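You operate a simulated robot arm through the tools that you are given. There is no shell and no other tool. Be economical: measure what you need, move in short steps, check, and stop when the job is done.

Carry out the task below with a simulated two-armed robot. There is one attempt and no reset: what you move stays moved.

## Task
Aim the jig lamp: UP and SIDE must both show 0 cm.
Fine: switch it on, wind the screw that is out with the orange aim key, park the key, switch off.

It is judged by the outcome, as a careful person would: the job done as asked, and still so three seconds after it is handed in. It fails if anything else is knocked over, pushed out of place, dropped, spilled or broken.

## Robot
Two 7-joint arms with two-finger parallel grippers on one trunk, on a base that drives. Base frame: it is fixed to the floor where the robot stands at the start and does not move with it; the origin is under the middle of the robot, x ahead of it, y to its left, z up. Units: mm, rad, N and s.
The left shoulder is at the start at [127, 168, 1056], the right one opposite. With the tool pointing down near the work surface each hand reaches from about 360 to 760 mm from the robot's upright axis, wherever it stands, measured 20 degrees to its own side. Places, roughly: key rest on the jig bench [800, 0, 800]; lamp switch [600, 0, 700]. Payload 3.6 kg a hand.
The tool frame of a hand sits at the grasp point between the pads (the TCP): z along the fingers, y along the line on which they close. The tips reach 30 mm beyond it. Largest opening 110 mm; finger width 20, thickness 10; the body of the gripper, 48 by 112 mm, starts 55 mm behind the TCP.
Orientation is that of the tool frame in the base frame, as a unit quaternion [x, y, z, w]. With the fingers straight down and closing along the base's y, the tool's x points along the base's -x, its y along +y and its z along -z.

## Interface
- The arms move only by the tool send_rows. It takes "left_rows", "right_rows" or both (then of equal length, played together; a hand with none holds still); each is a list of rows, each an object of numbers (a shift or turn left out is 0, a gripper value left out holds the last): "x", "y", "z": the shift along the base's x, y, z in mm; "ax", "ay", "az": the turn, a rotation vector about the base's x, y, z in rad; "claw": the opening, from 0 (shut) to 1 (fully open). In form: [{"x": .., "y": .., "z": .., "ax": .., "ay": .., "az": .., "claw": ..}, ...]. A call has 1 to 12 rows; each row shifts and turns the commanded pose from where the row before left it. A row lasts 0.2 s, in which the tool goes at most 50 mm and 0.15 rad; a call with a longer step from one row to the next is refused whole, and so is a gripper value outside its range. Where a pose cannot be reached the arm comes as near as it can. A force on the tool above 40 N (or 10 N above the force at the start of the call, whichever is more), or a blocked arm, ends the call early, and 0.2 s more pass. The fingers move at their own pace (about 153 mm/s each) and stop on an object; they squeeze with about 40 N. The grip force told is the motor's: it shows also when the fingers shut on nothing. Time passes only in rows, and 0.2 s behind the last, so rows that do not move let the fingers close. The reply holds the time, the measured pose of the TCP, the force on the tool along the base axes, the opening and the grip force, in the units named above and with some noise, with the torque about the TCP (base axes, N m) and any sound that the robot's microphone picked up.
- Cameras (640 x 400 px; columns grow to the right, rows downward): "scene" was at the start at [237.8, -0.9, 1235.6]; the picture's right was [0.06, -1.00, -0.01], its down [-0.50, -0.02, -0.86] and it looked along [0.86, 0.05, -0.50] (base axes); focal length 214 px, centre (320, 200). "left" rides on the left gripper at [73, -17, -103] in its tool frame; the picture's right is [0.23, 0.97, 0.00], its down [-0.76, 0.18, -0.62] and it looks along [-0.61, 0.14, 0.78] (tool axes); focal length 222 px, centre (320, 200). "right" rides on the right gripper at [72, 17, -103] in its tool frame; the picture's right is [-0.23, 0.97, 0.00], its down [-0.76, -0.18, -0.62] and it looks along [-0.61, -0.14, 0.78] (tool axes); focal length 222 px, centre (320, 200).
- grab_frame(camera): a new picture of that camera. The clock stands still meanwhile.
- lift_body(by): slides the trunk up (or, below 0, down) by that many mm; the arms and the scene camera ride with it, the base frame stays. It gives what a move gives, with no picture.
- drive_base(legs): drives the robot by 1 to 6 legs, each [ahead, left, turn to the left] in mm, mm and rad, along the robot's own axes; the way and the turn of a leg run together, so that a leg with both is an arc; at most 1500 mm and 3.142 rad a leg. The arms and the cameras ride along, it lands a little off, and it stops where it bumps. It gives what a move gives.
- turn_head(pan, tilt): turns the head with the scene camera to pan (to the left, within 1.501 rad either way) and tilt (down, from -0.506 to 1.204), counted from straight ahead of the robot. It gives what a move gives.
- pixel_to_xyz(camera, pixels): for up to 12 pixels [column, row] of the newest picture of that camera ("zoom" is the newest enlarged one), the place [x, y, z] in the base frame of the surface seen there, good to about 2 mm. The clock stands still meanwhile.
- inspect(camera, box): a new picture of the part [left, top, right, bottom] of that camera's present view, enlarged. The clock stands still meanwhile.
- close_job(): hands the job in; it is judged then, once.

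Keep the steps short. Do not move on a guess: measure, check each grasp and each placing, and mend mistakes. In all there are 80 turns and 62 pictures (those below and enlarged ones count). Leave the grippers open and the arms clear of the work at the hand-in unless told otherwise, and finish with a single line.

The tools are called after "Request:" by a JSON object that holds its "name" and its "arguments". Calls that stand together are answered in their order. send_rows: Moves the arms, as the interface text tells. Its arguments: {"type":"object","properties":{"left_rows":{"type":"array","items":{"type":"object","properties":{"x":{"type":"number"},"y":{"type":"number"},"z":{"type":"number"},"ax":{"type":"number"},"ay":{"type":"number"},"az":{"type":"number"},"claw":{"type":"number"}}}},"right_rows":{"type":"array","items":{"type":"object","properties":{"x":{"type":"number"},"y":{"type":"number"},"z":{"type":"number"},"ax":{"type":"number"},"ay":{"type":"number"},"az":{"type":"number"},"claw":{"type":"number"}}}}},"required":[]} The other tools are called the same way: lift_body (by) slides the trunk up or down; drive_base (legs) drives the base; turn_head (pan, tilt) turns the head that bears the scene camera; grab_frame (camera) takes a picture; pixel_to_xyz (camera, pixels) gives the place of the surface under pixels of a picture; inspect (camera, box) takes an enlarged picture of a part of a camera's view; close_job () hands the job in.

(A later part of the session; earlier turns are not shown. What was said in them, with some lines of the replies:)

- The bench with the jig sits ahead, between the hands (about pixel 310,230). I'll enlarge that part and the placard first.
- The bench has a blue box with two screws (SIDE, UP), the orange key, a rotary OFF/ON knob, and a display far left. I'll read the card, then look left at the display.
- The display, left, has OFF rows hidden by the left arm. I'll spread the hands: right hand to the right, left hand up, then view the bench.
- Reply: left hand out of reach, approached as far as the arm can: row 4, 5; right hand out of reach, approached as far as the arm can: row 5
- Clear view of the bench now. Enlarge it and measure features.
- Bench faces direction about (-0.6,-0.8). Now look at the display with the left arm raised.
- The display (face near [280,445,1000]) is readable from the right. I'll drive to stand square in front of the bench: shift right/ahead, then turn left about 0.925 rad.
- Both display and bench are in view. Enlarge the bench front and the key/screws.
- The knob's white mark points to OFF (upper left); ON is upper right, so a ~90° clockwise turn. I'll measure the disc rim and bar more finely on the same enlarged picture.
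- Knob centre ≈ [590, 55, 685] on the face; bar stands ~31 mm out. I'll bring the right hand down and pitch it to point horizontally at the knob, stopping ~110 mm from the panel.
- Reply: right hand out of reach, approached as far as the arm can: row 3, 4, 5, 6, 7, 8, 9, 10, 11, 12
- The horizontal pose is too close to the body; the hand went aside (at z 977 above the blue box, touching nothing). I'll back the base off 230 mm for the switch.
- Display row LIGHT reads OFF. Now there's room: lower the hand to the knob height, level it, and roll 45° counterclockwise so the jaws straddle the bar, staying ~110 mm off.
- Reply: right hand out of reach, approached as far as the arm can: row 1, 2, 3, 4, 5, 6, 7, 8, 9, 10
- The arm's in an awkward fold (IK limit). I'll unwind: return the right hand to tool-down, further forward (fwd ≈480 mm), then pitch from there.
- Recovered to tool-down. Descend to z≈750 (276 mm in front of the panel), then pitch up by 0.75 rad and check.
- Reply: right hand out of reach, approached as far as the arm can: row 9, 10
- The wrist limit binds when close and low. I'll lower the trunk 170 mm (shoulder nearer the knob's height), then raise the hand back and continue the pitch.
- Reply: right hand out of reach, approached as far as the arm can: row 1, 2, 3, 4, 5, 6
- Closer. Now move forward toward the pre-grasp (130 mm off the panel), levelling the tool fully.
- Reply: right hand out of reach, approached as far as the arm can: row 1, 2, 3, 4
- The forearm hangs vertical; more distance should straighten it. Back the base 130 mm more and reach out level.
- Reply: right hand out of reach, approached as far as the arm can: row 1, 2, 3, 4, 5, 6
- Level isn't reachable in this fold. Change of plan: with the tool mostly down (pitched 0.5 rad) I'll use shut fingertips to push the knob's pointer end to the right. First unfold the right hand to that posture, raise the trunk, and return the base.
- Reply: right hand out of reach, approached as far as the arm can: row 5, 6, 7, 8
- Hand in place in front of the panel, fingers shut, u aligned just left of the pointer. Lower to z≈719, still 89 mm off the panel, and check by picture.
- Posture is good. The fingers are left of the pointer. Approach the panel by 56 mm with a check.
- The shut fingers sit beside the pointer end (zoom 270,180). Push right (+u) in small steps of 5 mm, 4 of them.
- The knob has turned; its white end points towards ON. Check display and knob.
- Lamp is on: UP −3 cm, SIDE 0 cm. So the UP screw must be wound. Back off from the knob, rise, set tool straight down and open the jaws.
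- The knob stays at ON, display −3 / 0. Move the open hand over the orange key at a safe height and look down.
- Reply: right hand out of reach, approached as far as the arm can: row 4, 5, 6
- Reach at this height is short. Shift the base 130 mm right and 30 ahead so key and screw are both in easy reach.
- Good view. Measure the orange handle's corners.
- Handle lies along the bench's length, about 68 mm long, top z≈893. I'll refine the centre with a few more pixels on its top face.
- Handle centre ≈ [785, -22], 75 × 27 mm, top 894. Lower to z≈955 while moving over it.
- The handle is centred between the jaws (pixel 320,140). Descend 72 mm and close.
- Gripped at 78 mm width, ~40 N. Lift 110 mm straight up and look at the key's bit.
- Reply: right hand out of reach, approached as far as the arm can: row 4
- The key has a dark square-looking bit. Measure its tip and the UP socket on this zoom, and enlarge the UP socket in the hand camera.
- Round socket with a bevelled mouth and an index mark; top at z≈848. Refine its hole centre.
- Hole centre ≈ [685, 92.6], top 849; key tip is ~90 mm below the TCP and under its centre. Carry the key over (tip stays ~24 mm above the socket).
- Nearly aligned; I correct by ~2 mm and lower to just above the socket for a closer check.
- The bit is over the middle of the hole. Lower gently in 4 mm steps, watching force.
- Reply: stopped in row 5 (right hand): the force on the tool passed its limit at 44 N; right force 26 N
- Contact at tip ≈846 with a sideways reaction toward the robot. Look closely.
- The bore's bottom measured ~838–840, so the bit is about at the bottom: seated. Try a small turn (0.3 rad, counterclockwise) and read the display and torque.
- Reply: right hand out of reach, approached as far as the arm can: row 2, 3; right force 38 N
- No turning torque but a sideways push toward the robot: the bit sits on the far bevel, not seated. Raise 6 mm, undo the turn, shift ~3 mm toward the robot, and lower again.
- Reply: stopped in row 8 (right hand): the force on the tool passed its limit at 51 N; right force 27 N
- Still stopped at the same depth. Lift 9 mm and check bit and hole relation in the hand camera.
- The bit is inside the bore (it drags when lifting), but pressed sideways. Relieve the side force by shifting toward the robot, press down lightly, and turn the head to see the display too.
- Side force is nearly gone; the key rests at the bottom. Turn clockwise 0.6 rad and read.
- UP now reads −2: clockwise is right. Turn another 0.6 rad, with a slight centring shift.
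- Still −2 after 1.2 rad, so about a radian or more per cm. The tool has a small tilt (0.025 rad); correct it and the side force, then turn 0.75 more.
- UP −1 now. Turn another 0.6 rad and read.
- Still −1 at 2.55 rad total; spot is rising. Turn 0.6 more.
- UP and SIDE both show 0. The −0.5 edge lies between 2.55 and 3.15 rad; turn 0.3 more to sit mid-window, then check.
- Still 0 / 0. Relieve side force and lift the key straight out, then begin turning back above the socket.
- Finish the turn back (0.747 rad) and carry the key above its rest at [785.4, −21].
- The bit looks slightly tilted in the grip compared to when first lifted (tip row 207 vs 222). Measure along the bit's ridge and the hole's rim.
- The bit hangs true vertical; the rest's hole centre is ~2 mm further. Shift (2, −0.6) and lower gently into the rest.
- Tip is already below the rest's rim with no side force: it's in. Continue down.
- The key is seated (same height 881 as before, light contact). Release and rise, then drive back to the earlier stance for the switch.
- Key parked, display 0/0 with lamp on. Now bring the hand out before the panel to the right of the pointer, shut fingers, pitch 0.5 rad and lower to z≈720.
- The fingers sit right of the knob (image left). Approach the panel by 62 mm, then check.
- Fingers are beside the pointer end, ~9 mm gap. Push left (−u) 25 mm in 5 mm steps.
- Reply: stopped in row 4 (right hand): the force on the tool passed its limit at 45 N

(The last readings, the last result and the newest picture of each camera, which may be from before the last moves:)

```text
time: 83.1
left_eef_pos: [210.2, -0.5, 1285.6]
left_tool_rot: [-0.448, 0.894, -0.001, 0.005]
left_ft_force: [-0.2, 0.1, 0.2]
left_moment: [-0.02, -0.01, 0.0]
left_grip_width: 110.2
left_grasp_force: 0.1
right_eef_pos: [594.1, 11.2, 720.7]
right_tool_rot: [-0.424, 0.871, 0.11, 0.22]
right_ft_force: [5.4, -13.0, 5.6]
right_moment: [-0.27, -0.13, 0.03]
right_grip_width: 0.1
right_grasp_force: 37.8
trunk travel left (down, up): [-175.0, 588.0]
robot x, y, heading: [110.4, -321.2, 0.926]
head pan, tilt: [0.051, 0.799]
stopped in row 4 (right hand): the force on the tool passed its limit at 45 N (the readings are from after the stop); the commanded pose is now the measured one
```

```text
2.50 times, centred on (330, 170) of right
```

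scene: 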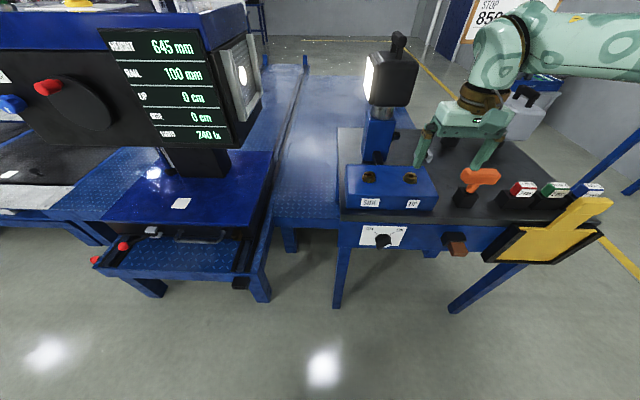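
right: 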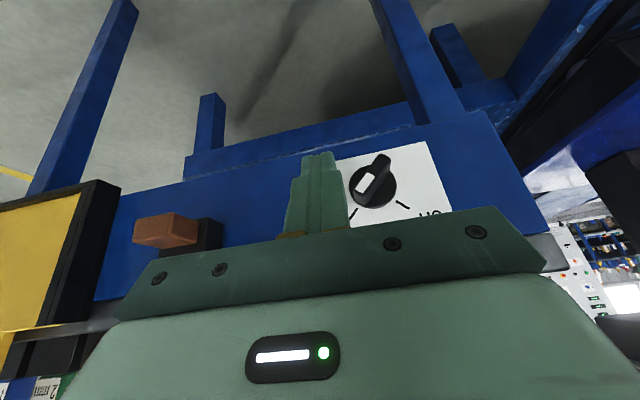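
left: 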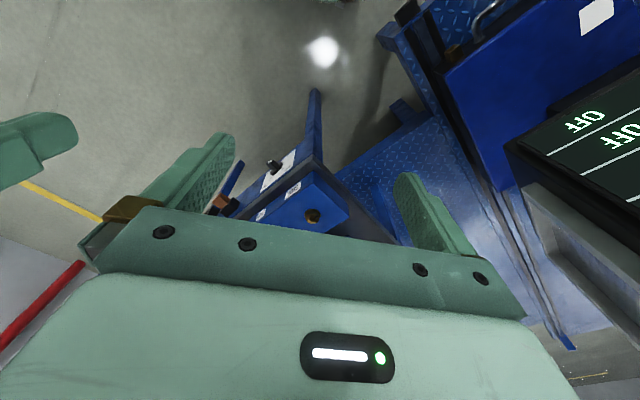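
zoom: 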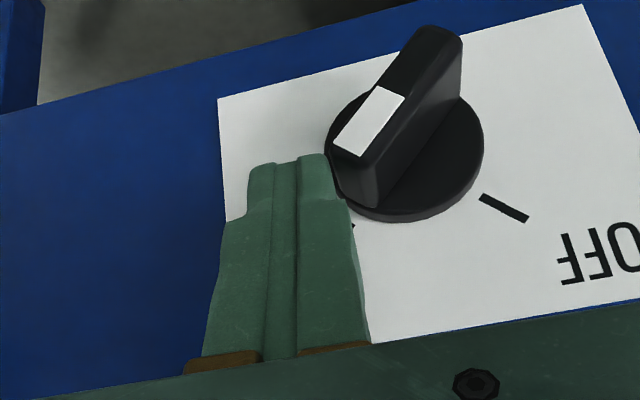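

It jammed on the knob's disc rim (finger 1–2 mm too deep), not on the pointer. Back right a little, out 5 mm, then push left again.

Request:
{"name": "send_rows", "arguments": {"right_rows": [{"x": 4.06, "y": -2.93}, {"x": -2.9, "y": -4.1}, {}, {"x": -4.06, "y": 2.93}, {"x": -4.06, "y": 2.93}, {"x": -4.06, "y": 2.93}, {"x": -4.06, "y": 2.93}, {"x": -4.06, "y": 2.93}, {}]}}

Request:
{"name": "inspect", "arguments": {"camera": "right", "box": [230, 90, 430, 250]}}

```text
time: 84.4
left_eef_pos: [211.1, -1.7, 1284.8]
left_tool_rot: [-0.448, 0.894, -0.001, 0.006]
left_ft_force: [-0.1, 0.4, -0.6]
left_moment: [-0.04, 0.01, 0.0]
left_grip_width: 110.0
left_grasp_force: 0.0
right_eef_pos: [592.1, 9.0, 721.6]
right_tool_rot: [-0.419, 0.873, 0.107, 0.225]
right_ft_force: [6.6, -14.3, 6.6]
right_moment: [-0.3, -0.13, 0.03]
right_grip_width: 0.0
right_grasp_force: 37.7
trunk travel left (down, up): [-175.0, 588.0]
robot x, y, heading: [111.5, -319.5, 0.923]
head pan, tilt: [0.051, 0.799]
stopped in row 6 (right hand): the force on the tool passed its limit at 46 N (the readings are from after the stop); the commanded pose is now the measured one
```

```text
2.50 times, centred on (330, 170) of right
```

zoom: 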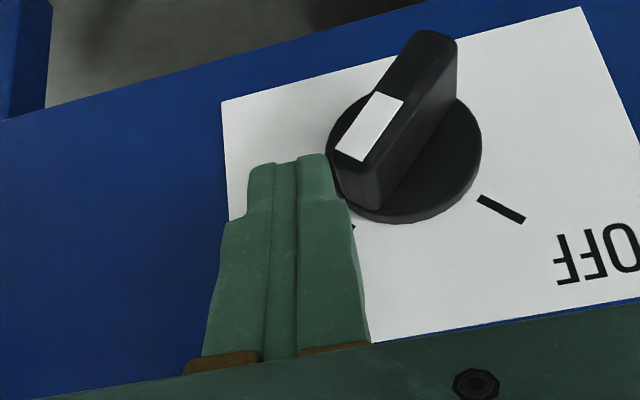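

Still blocked. Measure (no new picture) the finger tip, disc and bar in this view.

Request:
{"name": "pixel_to_xyz", "arguments": {"camera": "zoom", "pixels": [[325, 165], [300, 165], [335, 185], [365, 130], [345, 150], [365, 185], [400, 100], [440, 45], [350, 105], [475, 150], [400, 215], [260, 130]]}}

```text
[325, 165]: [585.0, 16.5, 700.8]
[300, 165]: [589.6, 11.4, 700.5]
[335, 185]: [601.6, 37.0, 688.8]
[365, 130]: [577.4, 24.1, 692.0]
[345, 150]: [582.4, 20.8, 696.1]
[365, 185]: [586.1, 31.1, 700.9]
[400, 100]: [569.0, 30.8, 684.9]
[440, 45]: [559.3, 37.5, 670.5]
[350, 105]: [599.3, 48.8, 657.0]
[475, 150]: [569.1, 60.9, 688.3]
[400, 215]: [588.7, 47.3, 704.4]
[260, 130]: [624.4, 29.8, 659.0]
```

The shut fingers press on the bar's end corner and friction locks it. I'll back off right, go 12 mm lower, then push in an arc (up first, then left) so the pointer's end is carried round.

Request:
{"name": "send_rows", "arguments": {"right_rows": [{"x": 3.2, "y": -2.3}, {"z": -12}, {"x": -4.06, "y": 2.93}, {"x": -0.8, "y": 0.6, "z": 4}, {"x": -1.6, "y": 1.2, "z": 4}, {"x": -3.2, "y": 2.3, "z": 4}, {"x": -4.06, "y": 2.93, "z": 2}, {"x": -4.06, "y": 2.93, "z": 1}, {"x": -4.06, "y": 2.93}, {}]}}

```text
time: 86.6
left_eef_pos: [212.2, -3.2, 1286.5]
left_tool_rot: [-0.447, 0.894, -0.001, 0.004]
left_ft_force: [-0.2, -0.3, -1.0]
left_moment: [0.01, -0.02, -0.01]
left_grip_width: 110.1
left_grasp_force: 0.1
right_eef_pos: [573.2, 23.9, 726.6]
right_tool_rot: [-0.419, 0.873, 0.109, 0.224]
right_ft_force: [10.5, -6.7, 4.1]
right_moment: [-0.2, -0.27, -0.08]
right_grip_width: 0.1
right_grasp_force: 37.8
trunk travel left (down, up): [-175.0, 588.0]
robot x, y, heading: [110.0, -324.7, 0.923]
head pan, tilt: [0.051, 0.799]
```

The hand travelled all the way through without a stop, so the knob should have turned. One picture to check.

Request:
{"name": "grab_frame", "arguments": {"camera": "scene"}}

```text
3 pictures are left
```

scene: 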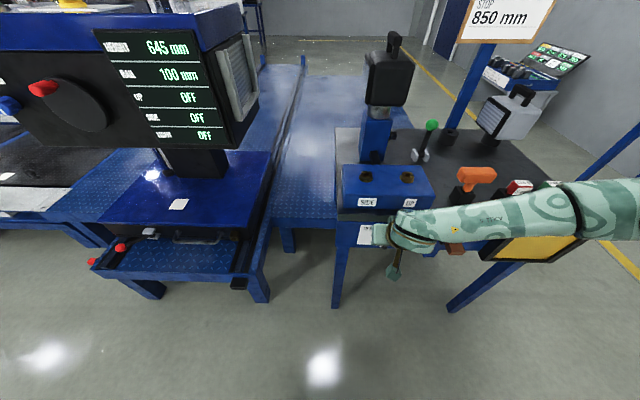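

Display shows UP/SIDE/LIGHT OFF: the lamp is off. Release sideways, back off from the panel, rise and open the gripper.

Request:
{"name": "send_rows", "arguments": {"right_rows": [{"x": 4.8, "y": -3.5}, {"x": -23.4, "y": -32.4}, {"x": -23.4, "y": -32.4}, {"x": -17.5, "y": -24.3}, {"z": 45}, {"z": 45}, {"z": 45}, {"z": 45}, {"z": 45}, {"claw": 1}, {}]}}

Request:
{"name": "inspect", "arguments": {"camera": "scene", "box": [100, 0, 560, 290]}}

Request:
{"name": "inspect", "arguments": {"camera": "scene", "box": [330, 130, 550, 270]}}

```text
time: 89.0
left_eef_pos: [210.7, -0.3, 1286.3]
left_tool_rot: [-0.447, 0.895, -0.001, 0.005]
left_ft_force: [-0.3, -0.6, 0.5]
left_moment: [-0.04, 0.02, -0.01]
left_grip_width: 110.2
left_grasp_force: 0.0
right_eef_pos: [516.3, -56.5, 956.8]
right_tool_rot: [-0.421, 0.872, 0.109, 0.225]
right_ft_force: [-0.4, -0.3, -0.3]
right_moment: [-0.04, 0.03, 0.03]
right_grip_width: 110.2
right_grasp_force: 0.0
right hand out of reach, approached as far as the arm can: row 4
trunk travel left (down, up): [-175.0, 588.0]
robot x, y, heading: [107.9, -321.5, 0.921]
head pan, tilt: [0.051, 0.799]
```

```text
1.38 times, centred on (330, 145) of scene
```

zoom: 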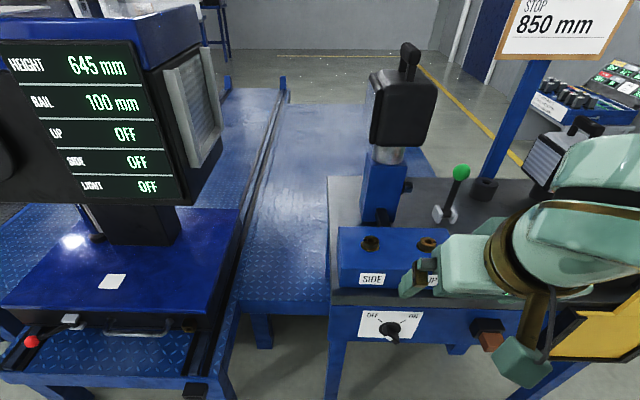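

```text
2.86 times, centred on (440, 200) of scene
```

zoom: 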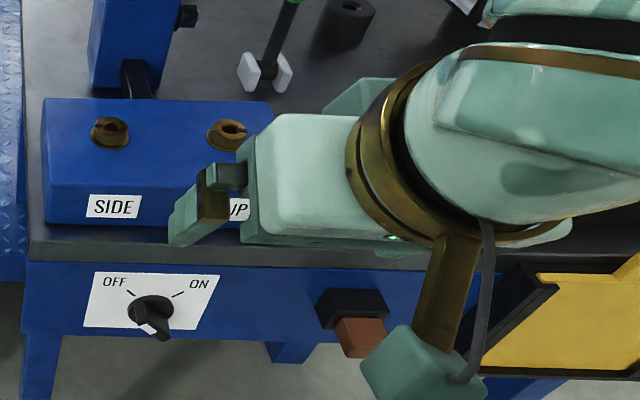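

Knob at OFF, display OFF, key parked. Back the base away so the arms are well clear.

Request:
{"name": "drive_base", "arguments": {"legs": [[-150, 0, 0]]}}

Request:
{"name": "close_job", "arguments": {}}

```text
time: 90.3
left_eef_pos: [121.0, -121.6, 1286.0]
left_tool_rot: [-0.446, 0.895, -0.001, 0.006]
left_ft_force: [-0.9, -0.6, 1.2]
left_moment: [0.0, 0.01, 0.04]
left_grip_width: 110.0
left_grasp_force: 0.0
right_eef_pos: [425.9, -177.3, 957.5]
right_tool_rot: [-0.42, 0.872, 0.11, 0.225]
right_ft_force: [-0.3, -0.1, 1.0]
right_moment: [0.04, -0.01, -0.03]
right_grip_width: 109.8
right_grasp_force: 0.1
trunk travel left (down, up): [-175.0, 588.0]
robot x, y, heading: [20.8, -441.1, 0.916]
head pan, tilt: [0.051, 0.799]
```

```text
The job is handed in.
```

The lamp is aimed: the UP screw was wound from −3 cm until UP and SIDE both read 0 cm, then the orange key was parked in its rest, the lamp switched off and the job handed in.
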